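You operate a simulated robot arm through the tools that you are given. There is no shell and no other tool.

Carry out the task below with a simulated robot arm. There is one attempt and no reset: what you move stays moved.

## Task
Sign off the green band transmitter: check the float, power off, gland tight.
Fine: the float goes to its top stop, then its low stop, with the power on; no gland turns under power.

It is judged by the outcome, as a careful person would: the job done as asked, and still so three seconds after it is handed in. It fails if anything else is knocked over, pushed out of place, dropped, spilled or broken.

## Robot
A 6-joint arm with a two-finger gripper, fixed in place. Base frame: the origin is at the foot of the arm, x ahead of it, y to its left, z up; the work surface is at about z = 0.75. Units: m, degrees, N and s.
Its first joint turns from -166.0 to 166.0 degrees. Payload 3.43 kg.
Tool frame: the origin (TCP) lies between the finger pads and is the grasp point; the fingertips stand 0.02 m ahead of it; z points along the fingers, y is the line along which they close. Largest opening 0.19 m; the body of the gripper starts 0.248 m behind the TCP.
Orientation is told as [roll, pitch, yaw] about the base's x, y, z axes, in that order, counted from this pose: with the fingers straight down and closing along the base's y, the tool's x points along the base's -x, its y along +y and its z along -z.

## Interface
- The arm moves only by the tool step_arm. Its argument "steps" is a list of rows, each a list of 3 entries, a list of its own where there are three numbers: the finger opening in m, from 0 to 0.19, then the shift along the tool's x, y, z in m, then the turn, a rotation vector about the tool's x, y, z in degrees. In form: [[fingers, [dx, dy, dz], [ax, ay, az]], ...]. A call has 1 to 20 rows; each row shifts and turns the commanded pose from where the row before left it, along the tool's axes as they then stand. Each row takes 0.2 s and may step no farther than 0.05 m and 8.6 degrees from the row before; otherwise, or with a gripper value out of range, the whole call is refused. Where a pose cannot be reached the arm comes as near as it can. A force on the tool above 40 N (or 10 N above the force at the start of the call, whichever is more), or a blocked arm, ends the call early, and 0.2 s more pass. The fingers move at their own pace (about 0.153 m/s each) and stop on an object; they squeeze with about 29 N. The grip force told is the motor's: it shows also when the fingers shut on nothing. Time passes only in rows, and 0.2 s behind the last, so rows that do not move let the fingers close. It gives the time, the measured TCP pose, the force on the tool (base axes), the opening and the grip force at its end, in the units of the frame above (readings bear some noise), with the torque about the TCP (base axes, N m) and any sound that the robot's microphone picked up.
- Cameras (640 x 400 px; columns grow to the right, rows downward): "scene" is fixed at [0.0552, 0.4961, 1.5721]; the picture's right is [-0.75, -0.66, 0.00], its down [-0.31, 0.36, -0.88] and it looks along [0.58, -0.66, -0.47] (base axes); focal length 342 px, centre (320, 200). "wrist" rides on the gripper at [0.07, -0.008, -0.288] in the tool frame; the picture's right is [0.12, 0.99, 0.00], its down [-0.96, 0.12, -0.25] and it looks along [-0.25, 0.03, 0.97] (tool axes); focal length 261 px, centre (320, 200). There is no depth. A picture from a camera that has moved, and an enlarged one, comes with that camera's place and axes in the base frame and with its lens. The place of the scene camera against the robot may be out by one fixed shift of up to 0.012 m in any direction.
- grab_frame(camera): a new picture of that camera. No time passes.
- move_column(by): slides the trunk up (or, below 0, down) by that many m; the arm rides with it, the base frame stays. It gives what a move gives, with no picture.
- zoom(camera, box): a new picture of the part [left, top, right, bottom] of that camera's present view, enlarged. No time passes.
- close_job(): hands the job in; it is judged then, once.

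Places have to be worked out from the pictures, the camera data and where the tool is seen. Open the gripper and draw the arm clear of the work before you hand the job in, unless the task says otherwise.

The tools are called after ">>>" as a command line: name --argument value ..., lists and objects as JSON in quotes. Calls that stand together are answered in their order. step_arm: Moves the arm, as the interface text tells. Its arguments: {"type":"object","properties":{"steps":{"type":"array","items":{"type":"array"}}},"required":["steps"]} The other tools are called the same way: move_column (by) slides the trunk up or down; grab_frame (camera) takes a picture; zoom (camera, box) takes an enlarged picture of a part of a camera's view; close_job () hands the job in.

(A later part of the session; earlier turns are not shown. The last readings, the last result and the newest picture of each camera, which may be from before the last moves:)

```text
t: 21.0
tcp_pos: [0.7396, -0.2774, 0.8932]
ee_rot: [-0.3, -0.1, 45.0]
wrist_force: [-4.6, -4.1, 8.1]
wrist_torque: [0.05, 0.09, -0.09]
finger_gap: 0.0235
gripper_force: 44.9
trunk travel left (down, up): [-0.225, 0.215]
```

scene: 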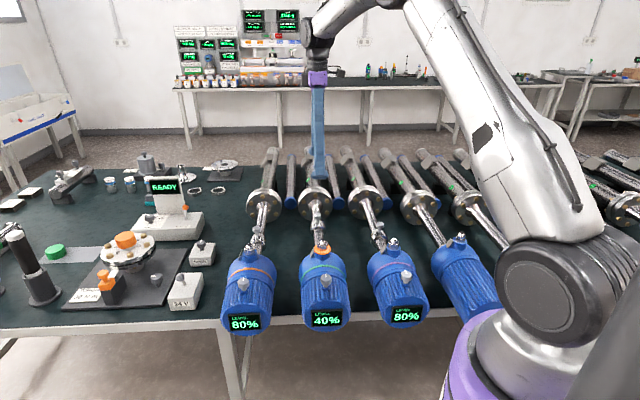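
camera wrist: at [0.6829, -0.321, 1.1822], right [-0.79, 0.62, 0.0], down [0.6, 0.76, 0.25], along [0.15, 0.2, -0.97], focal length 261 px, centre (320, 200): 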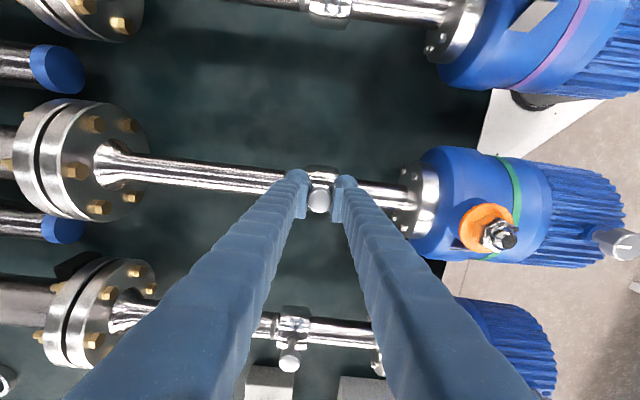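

Good. I continue toward the flange with a slight rise of 0.3 mm per 6 mm.

>>> step_arm --steps '[[0.0, [0.0003, -0.006, -0.0006], [0, 0, 0]], [0.0, [0, -0.006, -0.0004], [0, 0, 0]], [0.0, [0, -0.006, -0.0003], [0, 0, 0]], [0.0, [0, -0.006, -0.0003], [0, 0, 0]], [0.0, [0, -0.006, -0.0003], [0, 0, 0]], [0.0, [0, 0, 0], [0, 0, 0]]]'

>>> zoom --camera "scene" --box '[280, 180, 380, 340]'

```text
t: 22.4
tcp_pos: [0.7598, -0.2988, 0.8939]
ee_rot: [-0.2, 0.0, 45.0]
wrist_force: [0.2, 2.0, -8.1]
wrist_torque: [0.08, 0.03, 0.03]
finger_gap: 0.0236
gripper_force: 45.1
trunk travel left (down, up): [-0.225, 0.215]
```

```text
2.50 times, centred on (330, 260) of scene
camera zoom: at [0.0552, 0.4961, 1.5721], right [-0.75, -0.66, 0.0], down [-0.31, 0.36, -0.88], along [0.58, -0.66, -0.47], focal length 855 px, centre (295, 50)
```

zoom: 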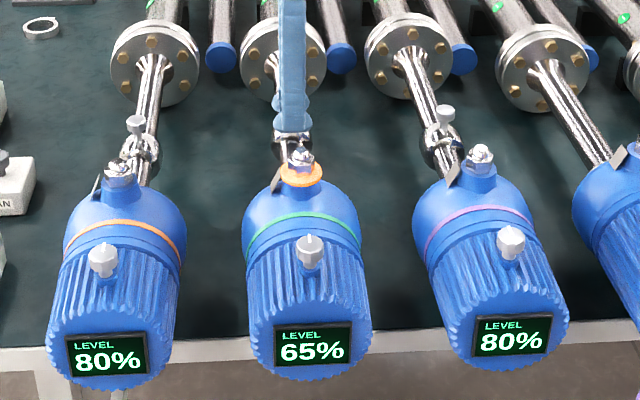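

Level 65% and forces small. I keep going the same way.

>>> step_arm --steps '[[0.0, [0, -0.006, -0.0001], [0, 0, 0]], [0.0, [0, -0.006, -0.0001], [0, 0, 0]], [0.0, [0, -0.006, -0.0002], [0, 0, 0]], [0.0, [0, -0.006, -0.0002], [0, 0, 0]], [0.0, [0, -0.006, -0.0003], [0, 0, 0]], [0.0, [0, 0, 0], [0, 0, 0]]]'

>>> step_arm --steps '[[0.0, [0, -0.006, -0.0002], [0, 0, 0]], [0.0, [0, -0.006, -0.0002], [0, 0, 0]], [0.0, [0, -0.006, -0.0002], [0, 0, 0]], [0.0, [0, -0.006, -0.0003], [0, 0, 0]], [0.0, [0, 0, 0], [0, 0, 0]]]'

>>> zoom --camera "scene" --box '[280, 180, 380, 340]'

```text
t: 23.8
tcp_pos: [0.7809, -0.3188, 0.8921]
ee_rot: [-0.1, 0.0, 45.0]
wrist_force: [-3.9, -0.5, -24.2]
wrist_torque: [0.02, 0.05, -0.06]
finger_gap: 0.0237
gripper_force: 45.2
trunk travel left (down, up): [-0.225, 0.215]
```

```text
t: 25.0
tcp_pos: [0.7995, -0.3365, 0.8941]
ee_rot: [-0.1, 0.0, 45.0]
wrist_force: [0.6, 0.1, -37.9]
wrist_torque: [0.02, 0.02, 0.04]
finger_gap: 0.0236
gripper_force: 44.6
trunk travel left (down, up): [-0.225, 0.215]
```

```text
2.50 times, centred on (330, 260) of scene
camera zoom: at [0.0552, 0.4961, 1.5721], right [-0.75, -0.66, 0.0], down [-0.31, 0.36, -0.88], along [0.58, -0.66, -0.47], focal length 855 px, centre (295, 50)
```

zoom: 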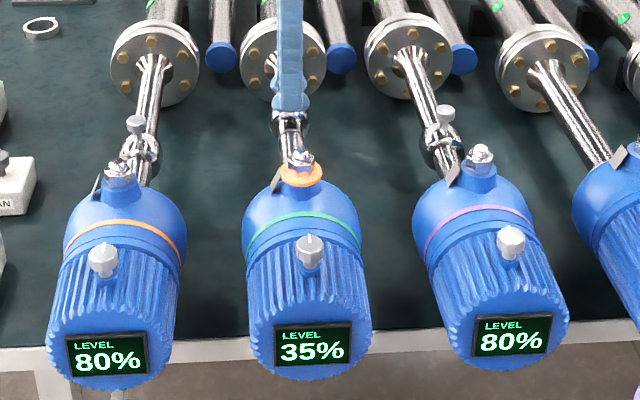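

Level 35%, with a 38 N downward pull, so here the stem runs level. I lower 4 mm and continue level to the low stop.

>>> step_arm --steps '[[0.0, [0, 0, 0.002], [0, 0, 0]], [0.0, [0, 0, 0.002], [0, 0, 0]], [0.0, [0, 0, 0], [0, 0, 0]]]'

>>> step_arm --steps '[[0.0, [0, -0.006, 0], [0, 0, 0]], [0.0, [0, -0.006, 0], [0, 0, 0]], [0.0, [0, -0.006, 0], [0, 0, 0]], [0.0, [0, -0.006, 0], [0, 0, 0]], [0.0, [0, 0, 0], [0, 0, 0]]]'

>>> zoom --camera "scene" --box '[280, 180, 380, 340]'

```text
t: 25.8
tcp_pos: [0.7978, -0.3373, 0.8923]
ee_rot: [-0.3, -0.1, 45.0]
wrist_force: [-3.2, -3.2, -5.8]
wrist_torque: [-0.07, 0.35, 0.15]
finger_gap: 0.024
gripper_force: 45.0
trunk travel left (down, up): [-0.225, 0.215]
```

```text
t: 27.0
tcp_pos: [0.8159, -0.353, 0.8938]
ee_rot: [-0.4, 0.0, 45.1]
wrist_force: [0.2, -0.3, 14.3]
wrist_torque: [0.1, 0.14, 0.04]
finger_gap: 0.0237
gripper_force: 45.1
trunk travel left (down, up): [-0.225, 0.215]
```

```text
2.50 times, centred on (330, 260) of scene
camera zoom: at [0.0552, 0.4961, 1.5721], right [-0.75, -0.66, 0.0], down [-0.31, 0.36, -0.88], along [0.58, -0.66, -0.47], focal length 855 px, centre (295, 50)
```

zoom: 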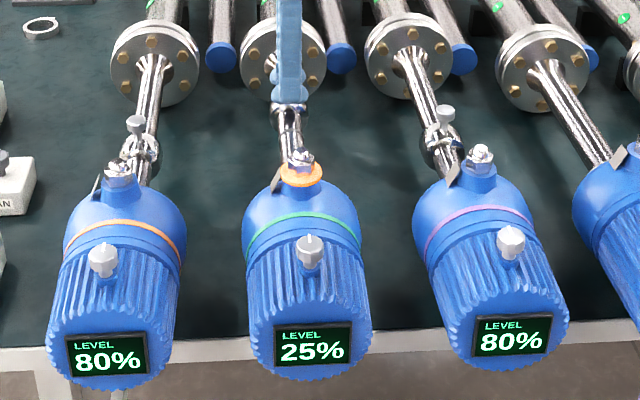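

Level 25%. I ease up 1.5 mm and continue.

>>> step_arm --steps '[[0.0, [0, -0.004, -0.0015], [0, 0, 0]], [0.0, [0, -0.006, -0.0002], [0, 0, 0]], [0.0, [0, -0.006, -0.0002], [0, 0, 0]], [0.0, [0, -0.006, -0.0002], [0, 0, 0]], [0.0, [0, 0, 0], [0, 0, 0]]]'

>>> zoom --camera "scene" --box '[280, 180, 380, 340]'

>>> grab_frame --camera "wrist"

```text
t: 28.2
tcp_pos: [0.8313, -0.3673, 0.8927]
ee_rot: [-0.2, 0.0, 45.0]
wrist_force: [1.8, 1.8, -2.7]
wrist_torque: [0.01, 0.08, -0.04]
finger_gap: 0.0235
gripper_force: 44.2
trunk travel left (down, up): [-0.225, 0.215]
```

```text
2.50 times, centred on (330, 260) of scene
camera zoom: at [0.0552, 0.4961, 1.5721], right [-0.75, -0.66, 0.0], down [-0.31, 0.36, -0.88], along [0.58, -0.66, -0.47], focal length 855 px, centre (295, 50)
```

zoom: 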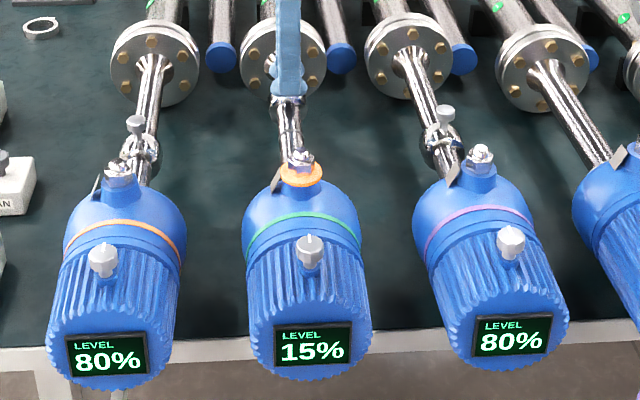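

```text
taken
camera wrist: at [0.7857, -0.424, 1.1817], right [-0.79, 0.62, 0.0], down [0.6, 0.76, 0.25], along [0.16, 0.19, -0.97], focal length 261 px, centre (320, 200)
```

wrist: 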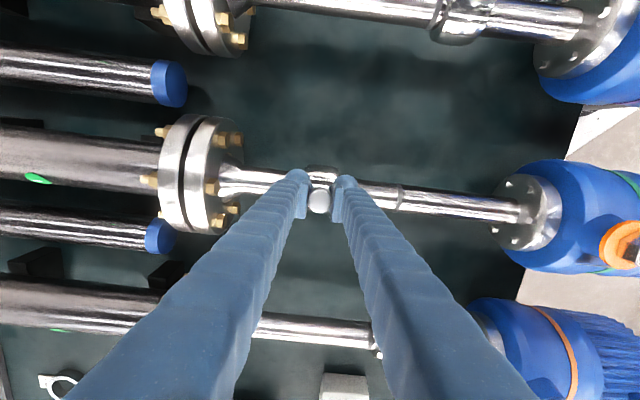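

Level 15%, forces near zero. I continue to 0% and until the low stop is felt.

>>> step_arm --steps '[[0.0, [0, -0.006, 0], [0, 0, 0]], [0.0, [0, -0.006, 0], [0, 0, 0]], [0.0, [0, -0.006, 0], [0, 0, 0]], [0.0, [0, -0.004, 0], [0, 0, 0]], [0.0, [0, 0, 0], [0, 0, 0]]]'

>>> zoom --camera "scene" --box '[280, 180, 380, 340]'

```text
t: 29.4
tcp_pos: [0.8479, -0.3844, 0.8938]
ee_rot: [-0.1, 0.0, 45.0]
wrist_force: [3.3, 1.7, -17.1]
wrist_torque: [0.04, -0.09, 0.03]
finger_gap: 0.0238
gripper_force: 45.3
trunk travel left (down, up): [-0.225, 0.215]
```

```text
2.50 times, centred on (330, 260) of scene
camera zoom: at [0.0552, 0.4961, 1.5721], right [-0.75, -0.66, 0.0], down [-0.31, 0.36, -0.88], along [0.58, -0.66, -0.47], focal length 855 px, centre (295, 50)
```

zoom: 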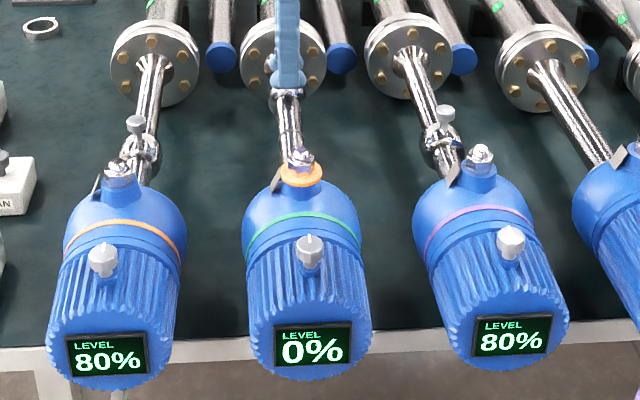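

The display reads 0%. I relieve the vertical force slightly and press on in 2 mm steps until the low stop resists axially.

>>> step_arm --steps '[[0.0, [0, -0.002, 0.0015], [0, 0, 0]], [0.0, [0, -0.002, 0], [0, 0, 0]], [0.0, [0, -0.002, 0], [0, 0, 0]], [0.0, [0, -0.002, 0], [0, 0, 0]], [0.0, [0, -0.002, 0], [0, 0, 0]], [0.0, [0, 0, 0], [0, 0, 0]]]'

>>> zoom --camera "scene" --box '[280, 180, 380, 340]'

>>> zoom --camera "wrist" --box '[180, 100, 460, 260]'

```text
t: 30.8
tcp_pos: [0.8501, -0.3874, 0.8939]
ee_rot: [0.0, -0.1, 45.0]
wrist_force: [-27.0, 28.1, -5.0]
wrist_torque: [-0.02, -0.25, -0.04]
finger_gap: 0.0237
gripper_force: 45.5
trunk travel left (down, up): [-0.225, 0.215]
```

```text
2.50 times, centred on (330, 260) of scene
camera zoom: at [0.0552, 0.4961, 1.5721], right [-0.75, -0.66, 0.0], down [-0.31, 0.36, -0.88], along [0.58, -0.66, -0.47], focal length 855 px, centre (295, 50)
```

zoom: 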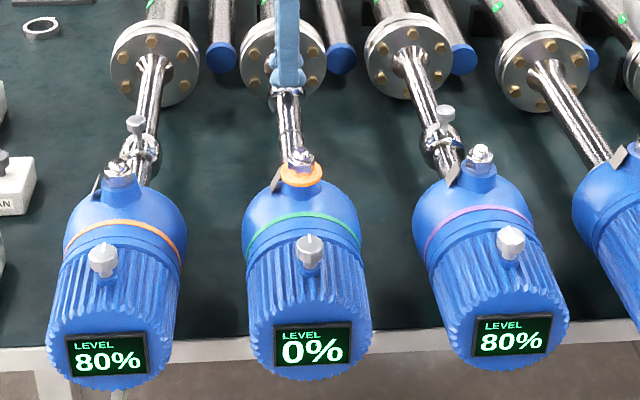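

```text
2.29 times, centred on (320, 180) of wrist
camera zoom: at [0.8063, -0.4443, 1.1818], right [-0.79, 0.62, 0.0], down [0.6, 0.76, 0.25], along [0.15, 0.2, -0.97], focal length 596 px, centre (320, 246)
```

zoom: 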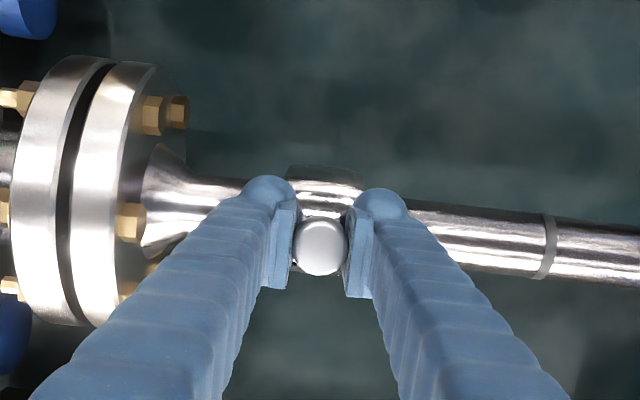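

Axial resistance of 39 N at 0%: the low stop is reached (0.201 m from the top stop). I relax the axial push, open the fingers, and rise straight up.

>>> step_arm --steps '[[0.0, [0, 0.003, 0], [0, 0, 0]], [0.0, [0, 0.0025, 0], [0, 0, 0]], [0.0, [0, 0, 0], [0, 0, 0]]]'

>>> step_arm --steps '[[0.08, [0, 0, 0], [0, 0, 0]], [0.08, [0, 0, 0], [0, 0, 0]], [0.08, [0, 0, -0.02], [0, 0, 0]], [0.08, [0, 0, -0.04], [0, 0, 0]], [0.08, [0, 0, -0.04], [0, 0, 0]], [0.08, [0, 0, -0.04], [0, 0, 0]], [0.08, [0, 0, -0.04], [0, 0, 0]]]'

>>> grab_frame --camera "wrist"

>>> grab_frame --camera "scene"

```text
t: 31.6
tcp_pos: [0.8504, -0.3886, 0.894]
ee_rot: [-0.4, -0.1, 45.0]
wrist_force: [-8.2, 8.8, -12.9]
wrist_torque: [-0.27, 0.18, 0.09]
finger_gap: 0.0235
gripper_force: 44.7
trunk travel left (down, up): [-0.225, 0.215]
```

```text
t: 33.2
tcp_pos: [0.8504, -0.3865, 1.0706]
ee_rot: [-0.2, -0.1, 45.0]
wrist_force: [0.6, -0.1, -0.4]
wrist_torque: [-0.03, -0.03, 0.0]
finger_gap: 0.0799
gripper_force: 0.1
trunk travel left (down, up): [-0.225, 0.215]
```

```text
taken
camera wrist: at [0.8047, -0.4422, 1.3595], right [-0.79, 0.62, 0.0], down [0.6, 0.76, 0.25], along [0.16, 0.19, -0.97], focal length 261 px, centre (320, 200)
```

wrist: 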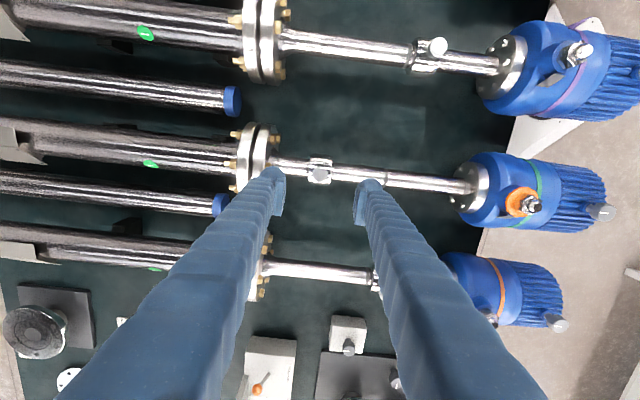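

```text
taken
```

scene: 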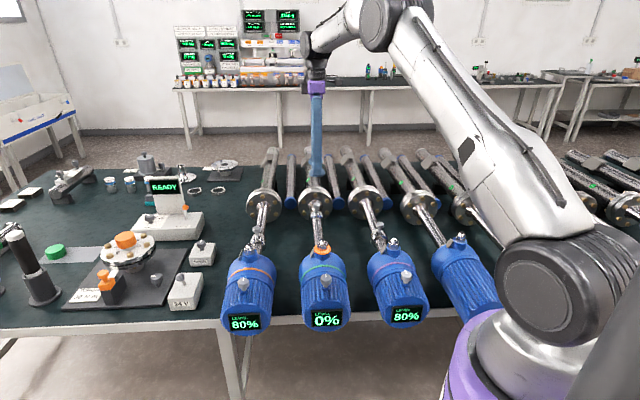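

Float stays on the low stop (0%), power still on. Next I move over the green head's knob, near (0.514, -0.05), to look at it closely.

>>> step_arm --steps '[[0.08, [0, 0.047, 0], [0, 0, 0]], [0.08, [0, 0.047, 0], [0, 0, 0]], [0.08, [0, 0.047, 0], [0, 0, 0]], [0.08, [0, 0.047, 0], [0, 0, 0]], [0.08, [0, 0.047, 0], [0, 0, 0]], [0.08, [0, 0.047, 0], [0, 0, 0]], [0.08, [0, 0.047, 0], [0, 0, 0]], [0.08, [0, 0.047, 0], [0, 0, 0]], [0.08, [0, 0.047, 0], [0, 0, 0]], [0.08, [0, 0.047, 0], [0, 0, 0]]]'

>>> grab_frame --camera "wrist"

>>> zoom --camera "wrist" --box '[240, 110, 400, 250]'

>>> zoom --camera "scene" --box '[290, 235, 360, 335]'

```text
t: 35.4
tcp_pos: [0.5156, -0.0555, 1.0709]
ee_rot: [-0.2, -0.1, 45.0]
wrist_force: [0.2, 0.4, -0.1]
wrist_torque: [-0.03, -0.04, 0.0]
finger_gap: 0.0801
gripper_force: 0.2
trunk travel left (down, up): [-0.225, 0.215]
```

```text
taken
camera wrist: at [0.469, -0.111, 1.3595], right [-0.79, 0.62, -0.01], down [0.6, 0.76, 0.25], along [0.16, 0.19, -0.97], focal length 261 px, centre (320, 200)
```

wrist: 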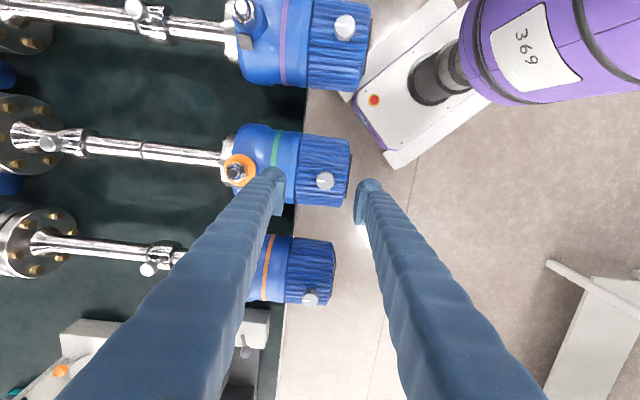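

```text
2.86 times, centred on (320, 180) of wrist
camera zoom: at [0.469, -0.111, 1.3595], right [-0.79, 0.62, -0.01], down [0.6, 0.76, 0.25], along [0.16, 0.19, -0.97], focal length 745 px, centre (320, 257)
```

zoom: 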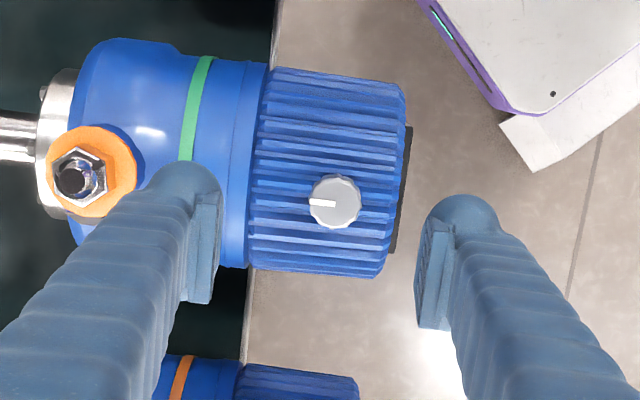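

```text
4.00 times, centred on (325, 285) of scene
camera zoom: at [0.0552, 0.4961, 1.5721], right [-0.75, -0.66, 0.0], down [-0.31, 0.36, -0.88], along [0.58, -0.66, -0.47], focal length 1367 px, centre (300, -140)
```

zoom: 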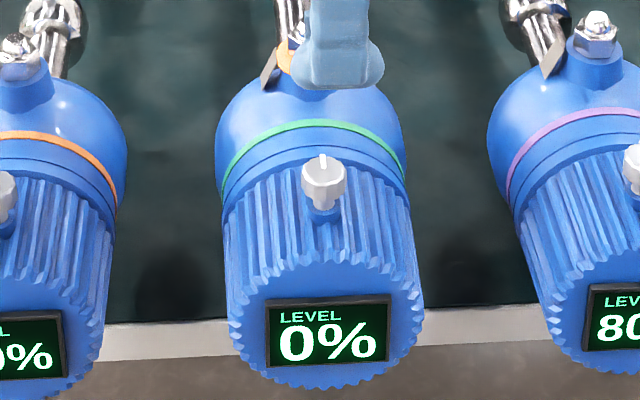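

The knob centre is about 9 mm further along tool +y; its pointer points toward the gland. I centre over it, turn the tool back to yaw 0 (so I can turn either way), and descend to just above it.

>>> step_arm --steps '[[0.08, [-0.002, 0.0088, 0], [0, 0, 0]], [0.08, [0, 0, 0], [0, 0, 7.5]], [0.08, [0, 0, 0], [0, 0, 7.5]], [0.08, [0, 0, 0], [0, 0, 7.5]], [0.08, [0, 0, 0], [0, 0, 7.5]], [0.08, [0, 0, 0], [0, 0, 7.5]], [0.08, [0, 0, 0], [0, 0, 7.5]], [0.08, [0, 0, 0.04], [0, 0, 0]], [0.08, [0, 0, 0.04], [0, 0, 0]], [0.08, [0, 0, 0], [0, 0, 0]]]'

>>> grab_frame --camera "wrist"

>>> zoom --camera "wrist" --box '[240, 110, 400, 250]'

>>> zoom --camera "scene" --box '[280, 215, 370, 335]'

```text
t: 37.6
tcp_pos: [0.5125, -0.0488, 0.9926]
ee_rot: [-0.2, -0.4, 0.0]
wrist_force: [-0.7, 0.5, -1.1]
wrist_torque: [-0.01, -0.02, 0.01]
finger_gap: 0.0801
gripper_force: 0.0
trunk travel left (down, up): [-0.225, 0.215]
```

```text
taken
camera wrist: at [0.4404, -0.0565, 1.2804], right [-0.12, 0.99, 0.0], down [0.96, 0.12, 0.25], along [0.25, 0.03, -0.97], focal length 261 px, centre (320, 200)
```

wrist: 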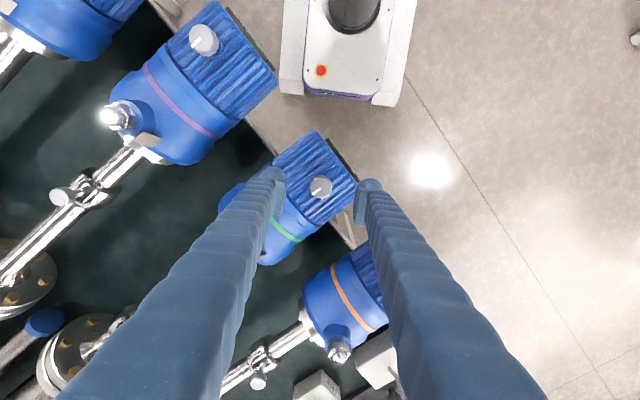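

```text
2.86 times, centred on (320, 180) of wrist
camera zoom: at [0.4404, -0.0565, 1.2804], right [-0.12, 0.99, 0.0], down [0.96, 0.12, 0.25], along [0.25, 0.03, -0.97], focal length 745 px, centre (320, 257)
```

zoom: 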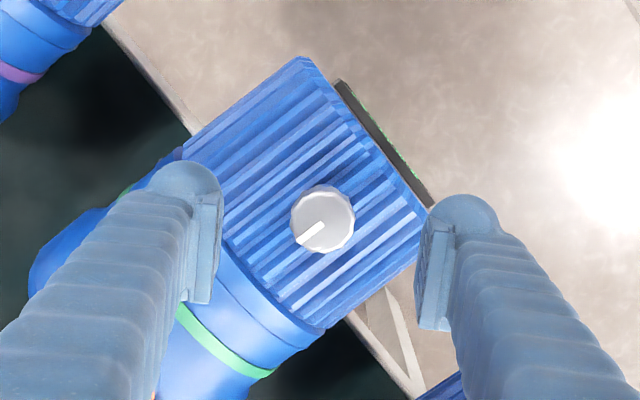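

```text
3.33 times, centred on (325, 275) of scene
camera zoom: at [0.0552, 0.4961, 1.5721], right [-0.75, -0.66, 0.0], down [-0.31, 0.36, -0.88], along [0.58, -0.66, -0.47], focal length 1139 px, centre (303, -50)
```

zoom: 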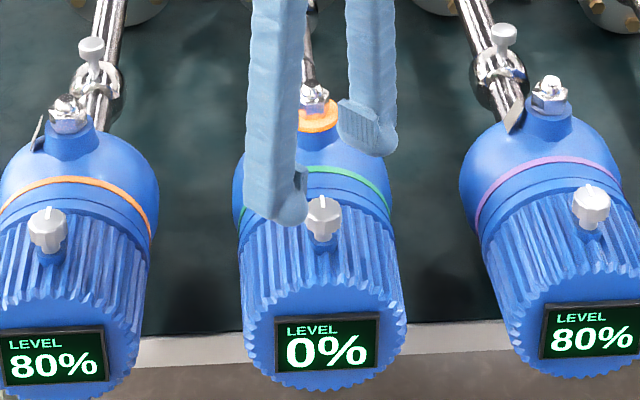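

The knob is within ~3 mm of the tool axis. I trim that, descend to TCP z about 0.947 (tips ~0.927, above the fins), and then close on the knob.

>>> step_arm --steps '[[0.08, [0.0025, 0.0015, 0.015], [0, 0, 0]], [0.08, [0, 0, 0.015], [0, 0, 0]], [0.08, [0, 0, 0.015], [0, 0, 0]], [0.08, [0, 0, 0], [0, 0, 0]]]'

>>> zoom --camera "wrist" --box '[240, 110, 400, 250]'

>>> zoom --camera "scene" --box '[280, 215, 370, 335]'

```text
t: 38.6
tcp_pos: [0.5094, -0.0467, 0.9466]
ee_rot: [-0.1, -0.1, 0.0]
wrist_force: [-0.5, -0.8, 0.6]
wrist_torque: [0.0, 0.02, -0.01]
finger_gap: 0.0797
gripper_force: 0.1
trunk travel left (down, up): [-0.225, 0.215]
```

```text
2.86 times, centred on (320, 180) of wrist
camera zoom: at [0.4381, -0.054, 1.2348], right [-0.12, 0.99, 0.0], down [0.96, 0.12, 0.25], along [0.25, 0.03, -0.97], focal length 745 px, centre (320, 257)
```

zoom: 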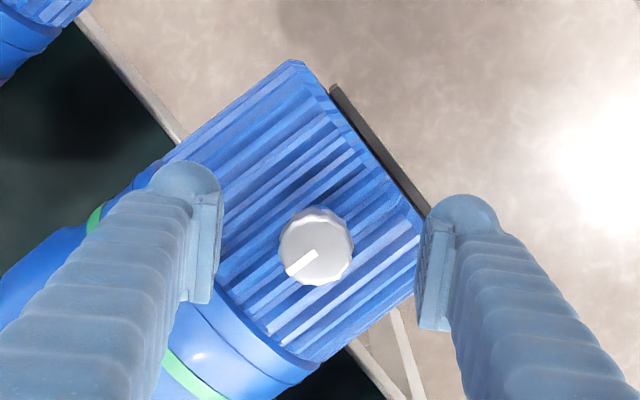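

```text
3.33 times, centred on (325, 275) of scene
camera zoom: at [0.0552, 0.4961, 1.5721], right [-0.75, -0.66, 0.0], down [-0.31, 0.36, -0.88], along [0.58, -0.66, -0.47], focal length 1139 px, centre (303, -50)
```

zoom: 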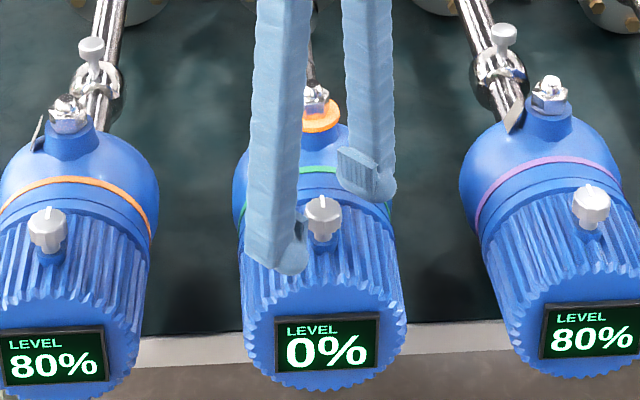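

Centred within about 1 mm. I close on the knob.

>>> step_arm --steps '[[0.0, [0, 0, 0.002], [0, 0, 0]], [0.0, [0, 0, 0], [0, 0, 0]], [0.0, [0, 0, 0], [0, 0, 0]]]'

>>> zoom --camera "wrist" --box '[240, 110, 400, 250]'

```text
t: 39.4
tcp_pos: [0.5098, -0.0477, 0.9449]
ee_rot: [0.0, -0.4, -0.1]
wrist_force: [3.7, -23.6, 16.2]
wrist_torque: [-0.24, 0.02, -0.02]
finger_gap: 0.0286
gripper_force: 44.9
trunk travel left (down, up): [-0.225, 0.215]
```

```text
2.86 times, centred on (320, 180) of wrist
camera zoom: at [0.4381, -0.0556, 1.2331], right [-0.12, 0.99, 0.0], down [0.96, 0.12, 0.25], along [0.25, 0.03, -0.97], focal length 745 px, centre (320, 257)
```

zoom: 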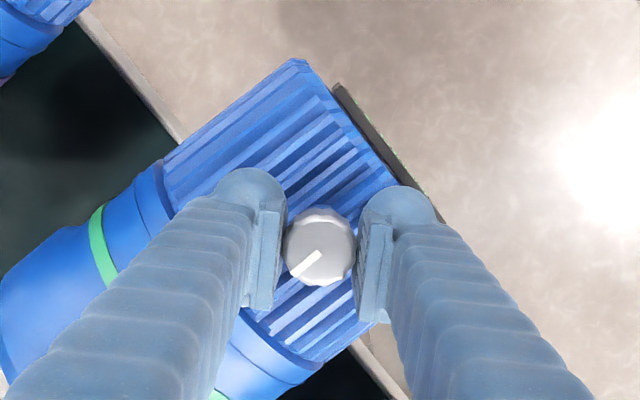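

Gripped (0.0286 m), with a side force of -24 N, meaning the knob lies about 2-3 mm toward -y. I relax that and then turn a few degrees counter-clockwise to feel it.

>>> step_arm --steps '[[0.0, [0, -0.0025, -0.001], [0, 0, 0]], [0.0, [0, 0, 0], [0, 0, 0]]]'

```text
t: 40.0
tcp_pos: [0.5105, -0.0479, 0.9451]
ee_rot: [-0.1, -0.2, 0.1]
wrist_force: [9.3, 9.0, -2.8]
wrist_torque: [0.07, -0.52, 0.01]
finger_gap: 0.0286
gripper_force: 44.8
trunk travel left (down, up): [-0.225, 0.215]
```

Small forces remain; I trim them and turn the knob 15° counter-clockwise (seen from above).

>>> step_arm --steps '[[0.0, [-0.0008, 0.0007, 0], [0, 0, 0]], [0.0, [0, 0, 0], [0, 0, -5]], [0.0, [0, 0, 0], [0, 0, -5]], [0.0, [0, 0, 0], [0, 0, -5]], [0.0, [0, 0, 0], [0, 0, 0]]]'

>>> zoom --camera "wrist" --box '[240, 110, 400, 250]'

>>> zoom --camera "scene" --box '[280, 215, 370, 335]'

```text
t: 41.2
tcp_pos: [0.5107, -0.0479, 0.9456]
ee_rot: [-0.1, -0.1, 15.2]
wrist_force: [3.5, 2.2, -7.1]
wrist_torque: [0.0, 0.24, -0.01]
finger_gap: 0.0283
gripper_force: 44.9
trunk travel left (down, up): [-0.225, 0.215]
```

```text
2.86 times, centred on (320, 180) of wrist
camera zoom: at [0.4437, -0.0737, 1.2334], right [-0.37, 0.93, 0.0], down [0.9, 0.36, 0.25], along [0.23, 0.09, -0.97], focal length 745 px, centre (320, 257)
```

zoom: 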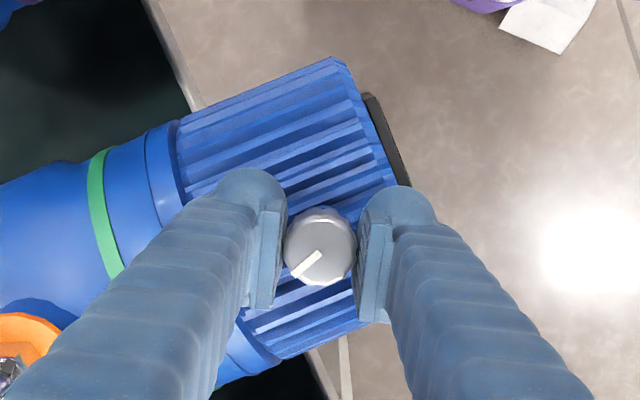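

```text
3.33 times, centred on (325, 275) of scene
camera zoom: at [0.0552, 0.4961, 1.5721], right [-0.75, -0.66, 0.0], down [-0.31, 0.36, -0.88], along [0.58, -0.66, -0.47], focal length 1139 px, centre (303, -50)
```

zoom: 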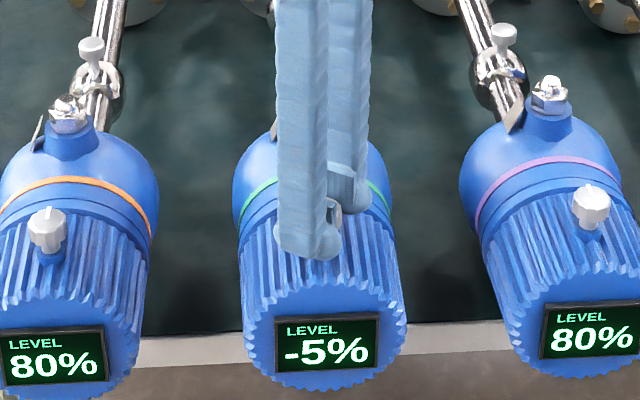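

The reading went to -5%, so this head knob is a zero trim, not the power switch. I turn it back the same 15° straight away to its original position.

>>> step_arm --steps '[[0.0, [0, 0, 0], [0, 0, 5]], [0.0, [0, 0, 0], [0, 0, 5]], [0.0, [0, 0, 0], [0, 0, 5]], [0.0, [0, 0, 0], [0, 0, 0]], [0.0, [0, 0, 0], [0, 0, 0]]]'

>>> zoom --camera "wrist" --box '[240, 110, 400, 250]'

>>> zoom --camera "scene" --box '[280, 215, 370, 335]'

```text
t: 42.4
tcp_pos: [0.5095, -0.0478, 0.9447]
ee_rot: [-0.1, -0.1, 0.0]
wrist_force: [1.7, 8.7, -18.3]
wrist_torque: [0.04, -0.1, 0.0]
finger_gap: 0.0283
gripper_force: 45.3
trunk travel left (down, up): [-0.225, 0.215]
```

```text
2.86 times, centred on (320, 180) of wrist
camera zoom: at [0.4391, -0.0555, 1.2334], right [-0.12, 0.99, 0.0], down [0.96, 0.12, 0.25], along [0.25, 0.03, -0.97], focal length 745 px, centre (320, 257)
```

zoom: 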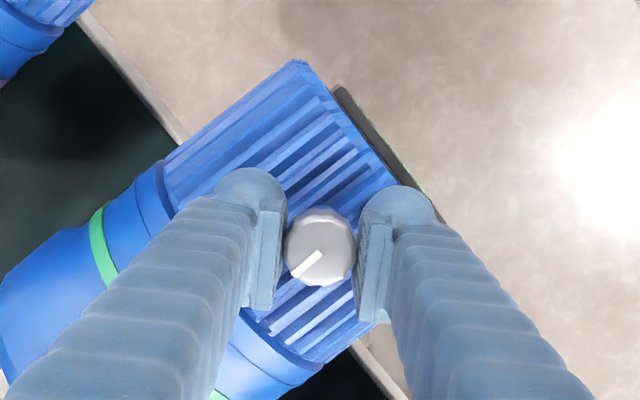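

```text
3.33 times, centred on (325, 275) of scene
camera zoom: at [0.0552, 0.4961, 1.5721], right [-0.75, -0.66, 0.0], down [-0.31, 0.36, -0.88], along [0.58, -0.66, -0.47], focal length 1139 px, centre (303, -50)
```

zoom: 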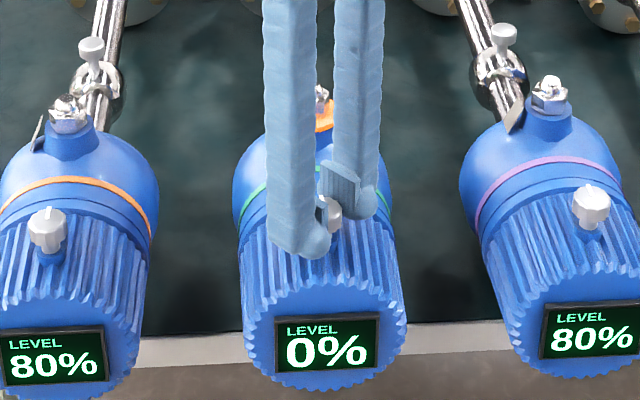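

The display is back to 0% and the pointer lies as before. I release the knob without turning it, rise, and re-check its pointer.

>>> step_arm --steps '[[0.0, [0, -0.0007, 0.0015], [0, 0, 0]], [0.06, [0, 0, 0], [0, 0, 0]], [0.08, [0, 0, 0], [0, 0, 0]], [0.08, [0, 0, -0.02], [0, 0, 0]], [0.08, [0, 0, -0.03], [0, 0, 0]], [0.08, [0, 0, -0.04], [0, 0, 0]], [0.08, [0, 0, -0.04], [0, 0, 0]]]'

>>> grab_frame --camera "wrist"

>>> zoom --camera "wrist" --box '[290, 150, 350, 210]'

>>> zoom --camera "scene" --box '[310, 255, 335, 290]'

>>> zoom --camera "scene" --box '[230, 255, 255, 300]'

```text
t: 44.0
tcp_pos: [0.5072, -0.0473, 1.0759]
ee_rot: [-0.1, -0.4, 0.1]
wrist_force: [-1.2, -0.3, -0.3]
wrist_torque: [-0.01, -0.02, -0.02]
finger_gap: 0.0802
gripper_force: 0.0
trunk travel left (down, up): [-0.225, 0.215]
```

```text
taken
camera wrist: at [0.4354, -0.0554, 1.3635], right [-0.12, 0.99, 0.0], down [0.96, 0.12, 0.25], along [0.25, 0.03, -0.97], focal length 261 px, centre (320, 200)
```

wrist: 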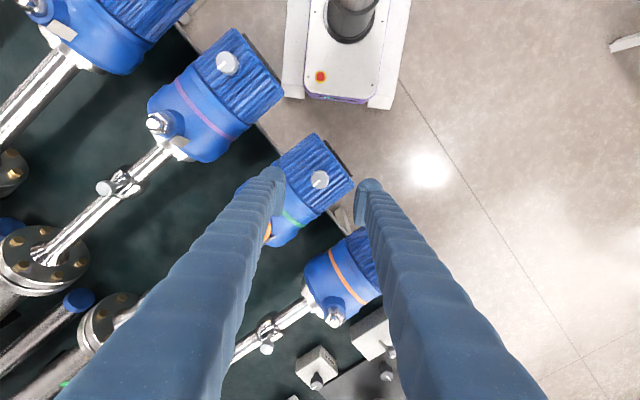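

```text
6.67 times, centred on (320, 180) of wrist
camera zoom: at [0.4354, -0.0554, 1.3635], right [-0.12, 0.99, 0.0], down [0.96, 0.12, 0.25], along [0.25, 0.03, -0.97], focal length 1738 px, centre (320, 333)
```

zoom: 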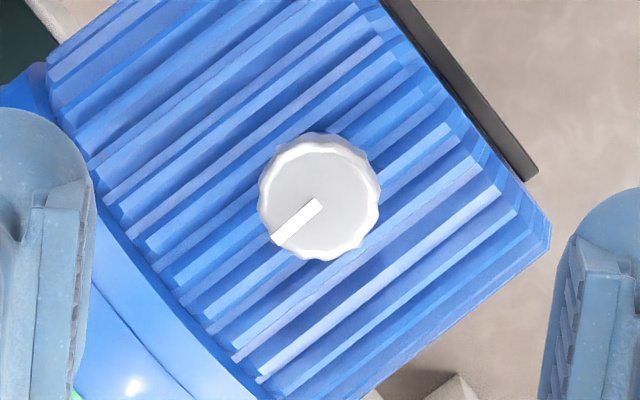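

```text
11.43 times, centred on (322, 272) of scene
camera zoom: at [0.0552, 0.4961, 1.5721], right [-0.75, -0.66, 0.0], down [-0.31, 0.36, -0.88], along [0.58, -0.66, -0.47], focal length 3907 px, centre (291, -629)
```

zoom: 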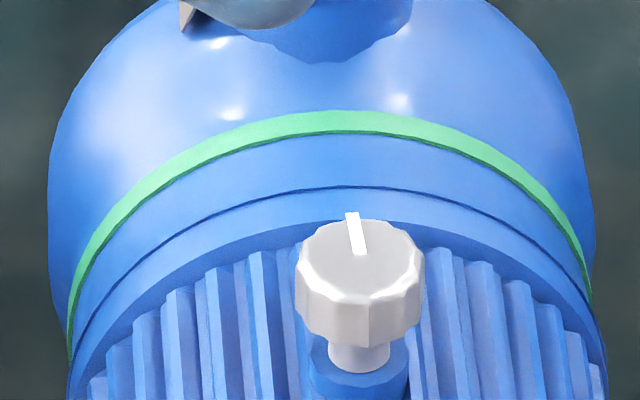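

```text
8.89 times, centred on (242, 278) of scene
camera zoom: at [0.0552, 0.4961, 1.5721], right [-0.75, -0.66, 0.0], down [-0.31, 0.36, -0.88], along [0.58, -0.66, -0.47], focal length 3038 px, centre (1009, -489)
```

zoom: 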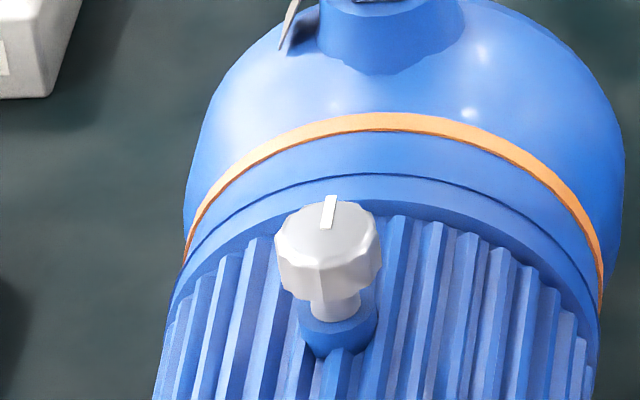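

The knob may be a few degrees off; I zoom in tightly to measure its pointer against the fins and against the other two heads' pointers.

>>> zoom --camera "wrist" --box '[308, 168, 332, 192]'

>>> zoom --camera "scene" --box '[314, 262, 332, 280]'

>>> zoom --camera "scene" --box '[234, 268, 252, 286]'

>>> zoom --camera "scene" --box '[397, 260, 415, 278]'

>>> zoom --camera "wrist" --box '[212, 47, 242, 77]'

```text
16.00 times, centred on (320, 180) of wrist
camera zoom: at [0.4354, -0.0554, 1.3635], right [-0.12, 0.99, 0.0], down [0.96, 0.12, 0.25], along [0.25, 0.03, -0.97], focal length 4170 px, centre (320, 520)
```

zoom: 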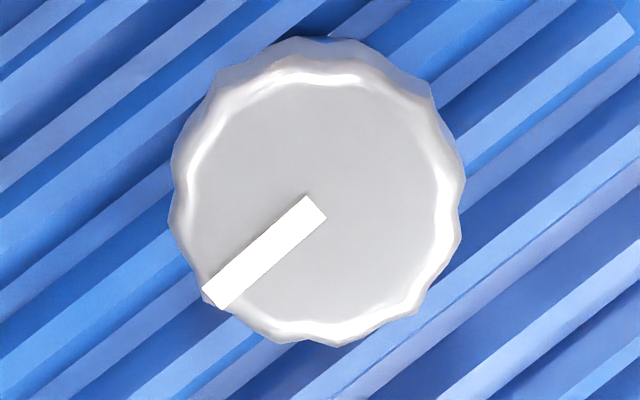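

```text
16.00 times, centred on (323, 271) of scene
camera zoom: at [0.0552, 0.4961, 1.5721], right [-0.75, -0.66, 0.0], down [-0.31, 0.36, -0.88], along [0.58, -0.66, -0.47], focal length 5469 px, centre (272, -936)
```

zoom: 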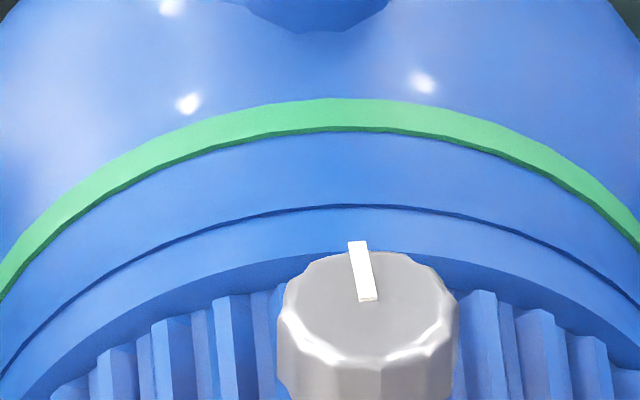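

```text
16.00 times, centred on (243, 277) of scene
camera zoom: at [0.0552, 0.4961, 1.5721], right [-0.75, -0.66, 0.0], down [-0.31, 0.36, -0.88], along [0.58, -0.66, -0.47], focal length 5469 px, centre (1552, -1032)
```

zoom: 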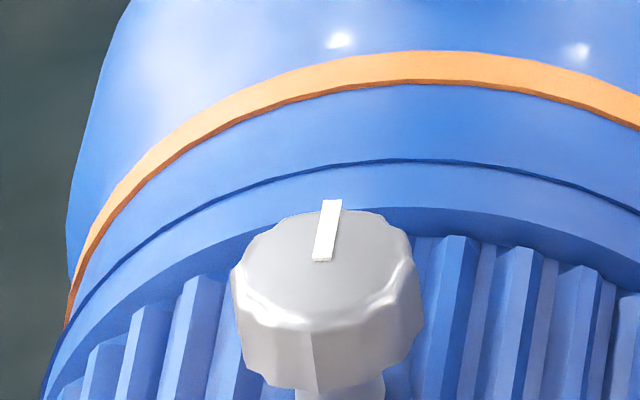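

```text
16.00 times, centred on (406, 269) of scene
camera zoom: at [0.0552, 0.4961, 1.5721], right [-0.75, -0.66, 0.0], down [-0.31, 0.36, -0.88], along [0.58, -0.66, -0.47], focal length 5469 px, centre (-1056, -904)
```

zoom: 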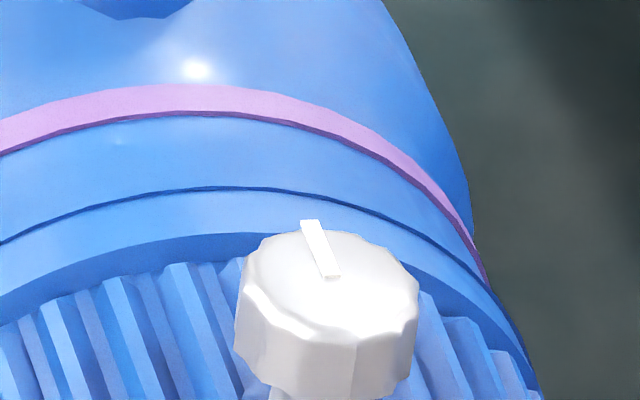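

```text
13.33 times, centred on (227, 62) of wrist
camera zoom: at [0.4354, -0.0554, 1.3635], right [-0.12, 0.99, 0.0], down [0.96, 0.12, 0.25], along [0.25, 0.03, -0.97], focal length 3475 px, centre (1560, 2040)
```

zoom: 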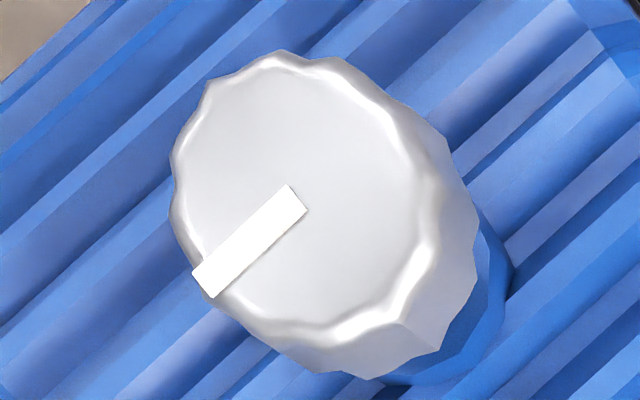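

Measured against the stem direction, the pink pointer is dead on (error about -0.3°), while the green one is now about 4.5° counter-clockwise of where it was, because closing the fingers nudged it. I re-grip at the same orientation to take that out precisely.

>>> step_arm --steps '[[0.08, [0, 0, 0.04], [0, 0, 0]], [0.08, [0, 0, 0.04], [0, 0, 0]], [0.08, [0, 0, 0.03], [0, 0, 0]], [0.08, [0, 0, 0.0185], [0, 0, 0]], [0.05, [0, 0, 0], [0, 0, 0]], [0.0, [0, 0, 0], [0, 0, 0]], [0.0, [0, 0, 0], [0, 0, 0]], [0.0, [0, 0, 0], [0, 0, 0]]]'

>>> zoom --camera "wrist" --box '[304, 182, 336, 212]'

```text
t: 45.8
tcp_pos: [0.5086, -0.0474, 0.9447]
ee_rot: [-0.1, -0.2, -0.1]
wrist_force: [-3.1, 12.5, -2.7]
wrist_torque: [0.11, -0.03, 0.02]
finger_gap: 0.0282
gripper_force: 45.1
trunk travel left (down, up): [-0.225, 0.215]
```

```text
13.33 times, centred on (320, 197) of wrist
camera zoom: at [0.4371, -0.0555, 1.2327], right [-0.12, 0.99, 0.0], down [0.96, 0.12, 0.25], along [0.25, 0.03, -0.97], focal length 3475 px, centre (320, 240)
```

zoom: 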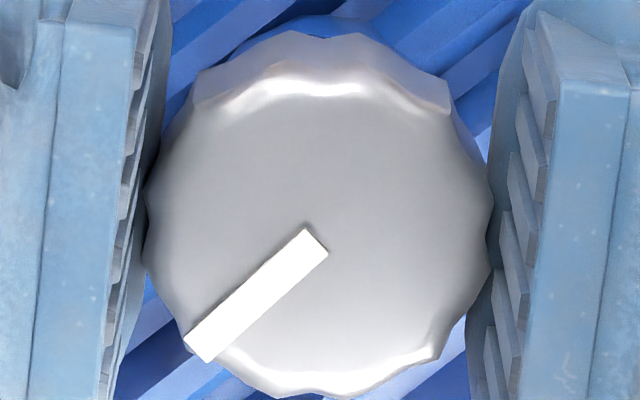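

The pointer measures about 5° counter-clockwise of the stem direction. I turn it back 5° clockwise, release, rise, and re-measure at yaw 0.

>>> step_arm --steps '[[0.0, [0, -0.001, 0], [0, 0, 2.5]], [0.0, [0, 0, 0], [0, 0, 2.5]], [0.0, [0, 0, 0], [0, 0, 0]], [0.0, [0, 0, 0], [0, 0, 0]]]'

>>> step_arm --steps '[[0.05, [0, 0, 0], [0, 0, 0]], [0.08, [0, 0, 0], [0, 0, 0]], [0.08, [0, 0, -0.02], [0, 0, 0]], [0.08, [0, 0, -0.04], [0, 0, 0]], [0.08, [0, 0, -0.04], [0, 0, -5]], [0.08, [0, 0, -0.03], [0, 0, 0]], [0.08, [0, 0, 0], [0, 0, 0]]]'

>>> zoom --camera "wrist" --box '[308, 168, 332, 192]'

>>> zoom --camera "wrist" --box '[212, 47, 242, 77]'

>>> zoom --camera "scene" --box '[314, 262, 332, 280]'

>>> zoom --camera "scene" --box '[280, 215, 370, 335]'

```text
t: 46.8
tcp_pos: [0.5089, -0.0467, 0.9442]
ee_rot: [-0.2, -0.1, -5.0]
wrist_force: [-7.6, 30.2, -19.8]
wrist_torque: [0.24, 0.08, 0.07]
finger_gap: 0.0285
gripper_force: 44.9
trunk travel left (down, up): [-0.225, 0.215]
```

```text
t: 48.4
tcp_pos: [0.5109, -0.0507, 1.0755]
ee_rot: [-0.2, -0.2, 0.0]
wrist_force: [-0.2, 0.1, 0.1]
wrist_torque: [-0.03, 0.01, 0.02]
finger_gap: 0.08
gripper_force: 0.0
trunk travel left (down, up): [-0.225, 0.215]
```

```text
16.00 times, centred on (320, 180) of wrist
camera zoom: at [0.4391, -0.059, 1.3632], right [-0.12, 0.99, 0.0], down [0.96, 0.12, 0.25], along [0.25, 0.03, -0.97], focal length 4170 px, centre (320, 520)
```

zoom: 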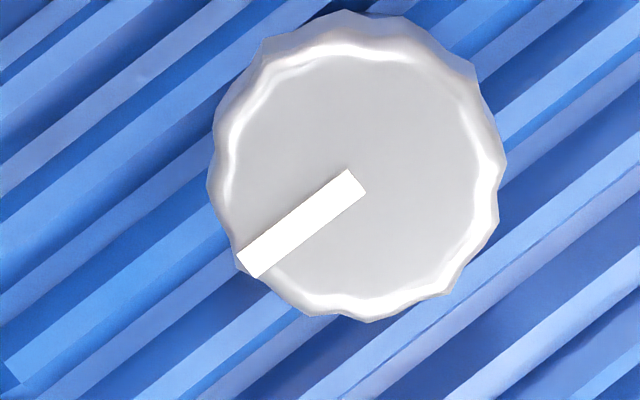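

```text
13.33 times, centred on (227, 62) of wrist
camera zoom: at [0.4391, -0.059, 1.3632], right [-0.12, 0.99, 0.0], down [0.96, 0.12, 0.25], along [0.25, 0.03, -0.97], focal length 3475 px, centre (1560, 2040)
```

zoom: 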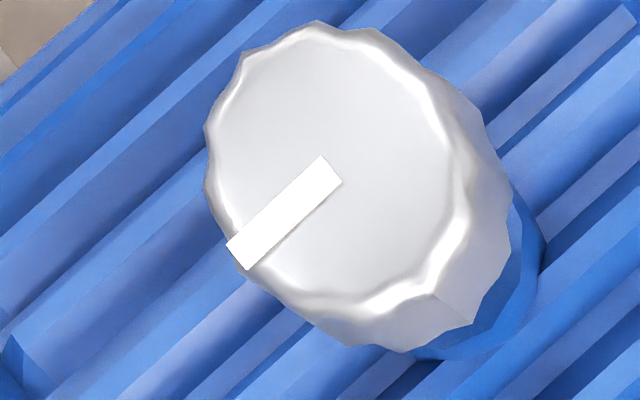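

```text
16.00 times, centred on (323, 271) of scene
camera zoom: at [0.0552, 0.4961, 1.5721], right [-0.75, -0.66, 0.0], down [-0.31, 0.36, -0.88], along [0.58, -0.66, -0.47], focal length 5469 px, centre (272, -936)
```

zoom: 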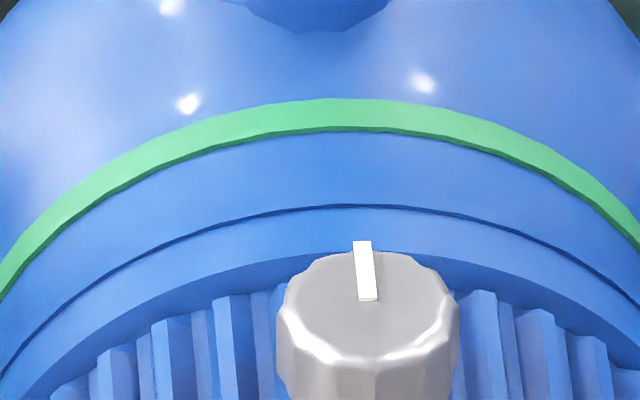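

```text
3.33 times, centred on (325, 275) of scene
camera zoom: at [0.0552, 0.4961, 1.5721], right [-0.75, -0.66, 0.0], down [-0.31, 0.36, -0.88], along [0.58, -0.66, -0.47], focal length 1139 px, centre (303, -50)
```

zoom: 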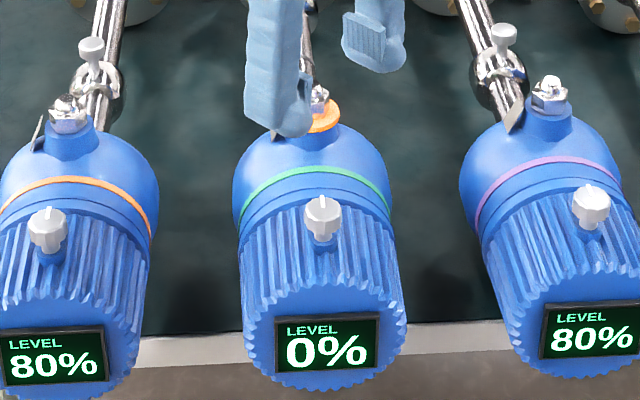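

The green pointer is now within about 1° of the others by this measure. I take tighter zooms of all three pointers from the fixed scene camera for a more exact comparison.

>>> zoom --camera "scene" --box '[321, 272.5, 326, 276]'

>>> zoom --camera "scene" --box '[240, 274, 246, 278]'

>>> zoom --camera "scene" --box '[402.5, 269, 408.5, 273]'

>>> grab_frame --camera "wrist"

```text
16.00 times, centred on (324, 274) of scene
camera zoom: at [0.0552, 0.4961, 1.5721], right [-0.75, -0.66, 0.0], down [-0.31, 0.36, -0.88], along [0.58, -0.66, -0.47], focal length 5469 px, centre (264, -988)
```

zoom: 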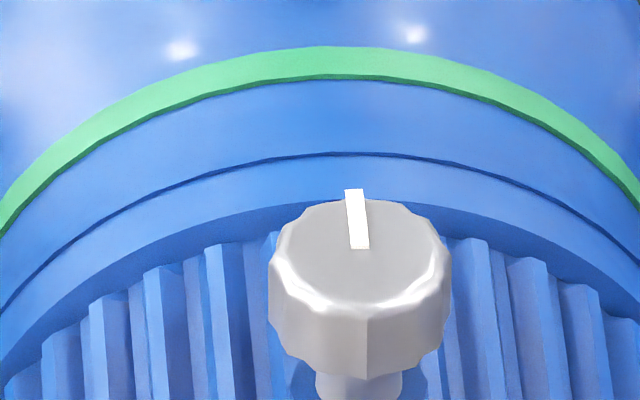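

```text
16.00 times, centred on (243, 276) of scene
camera zoom: at [0.0552, 0.4961, 1.5721], right [-0.75, -0.66, 0.0], down [-0.31, 0.36, -0.88], along [0.58, -0.66, -0.47], focal length 5469 px, centre (1552, -1016)
```

zoom: 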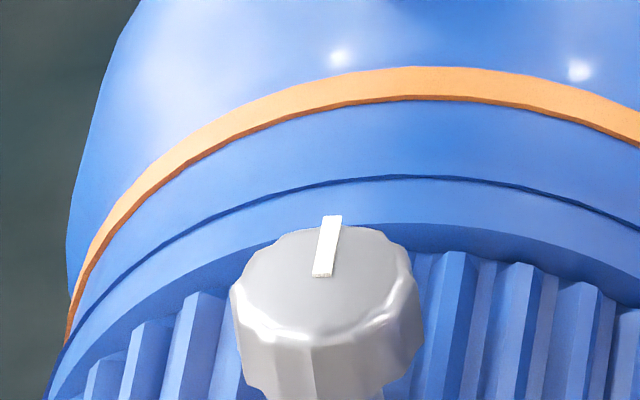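

```text
16.00 times, centred on (406, 271) of scene
camera zoom: at [0.0552, 0.4961, 1.5721], right [-0.75, -0.66, 0.0], down [-0.31, 0.36, -0.88], along [0.58, -0.66, -0.47], focal length 5469 px, centre (-1048, -936)
```

zoom: 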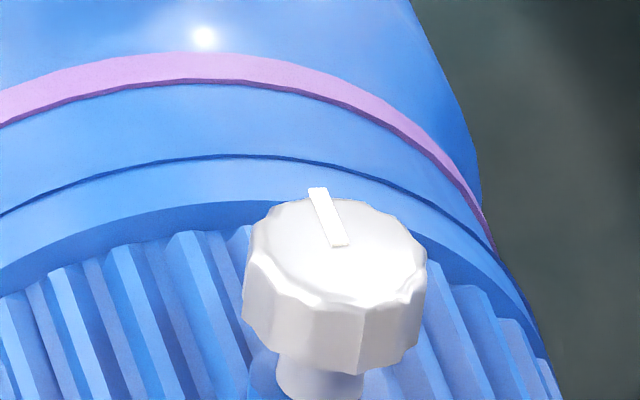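

```text
taken
camera wrist: at [0.4391, -0.059, 1.3632], right [-0.12, 0.99, 0.0], down [0.96, 0.12, 0.25], along [0.25, 0.03, -0.97], focal length 261 px, centre (320, 200)
```

wrist: 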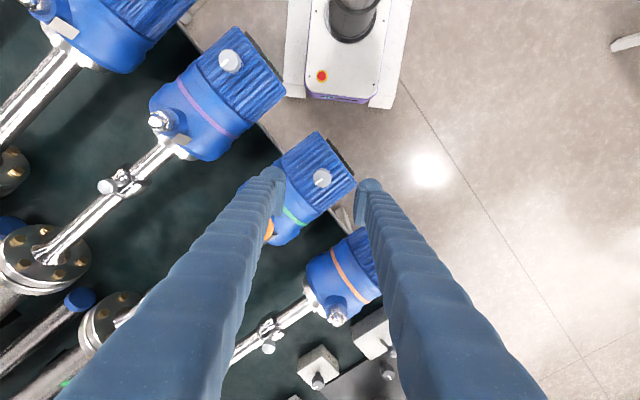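

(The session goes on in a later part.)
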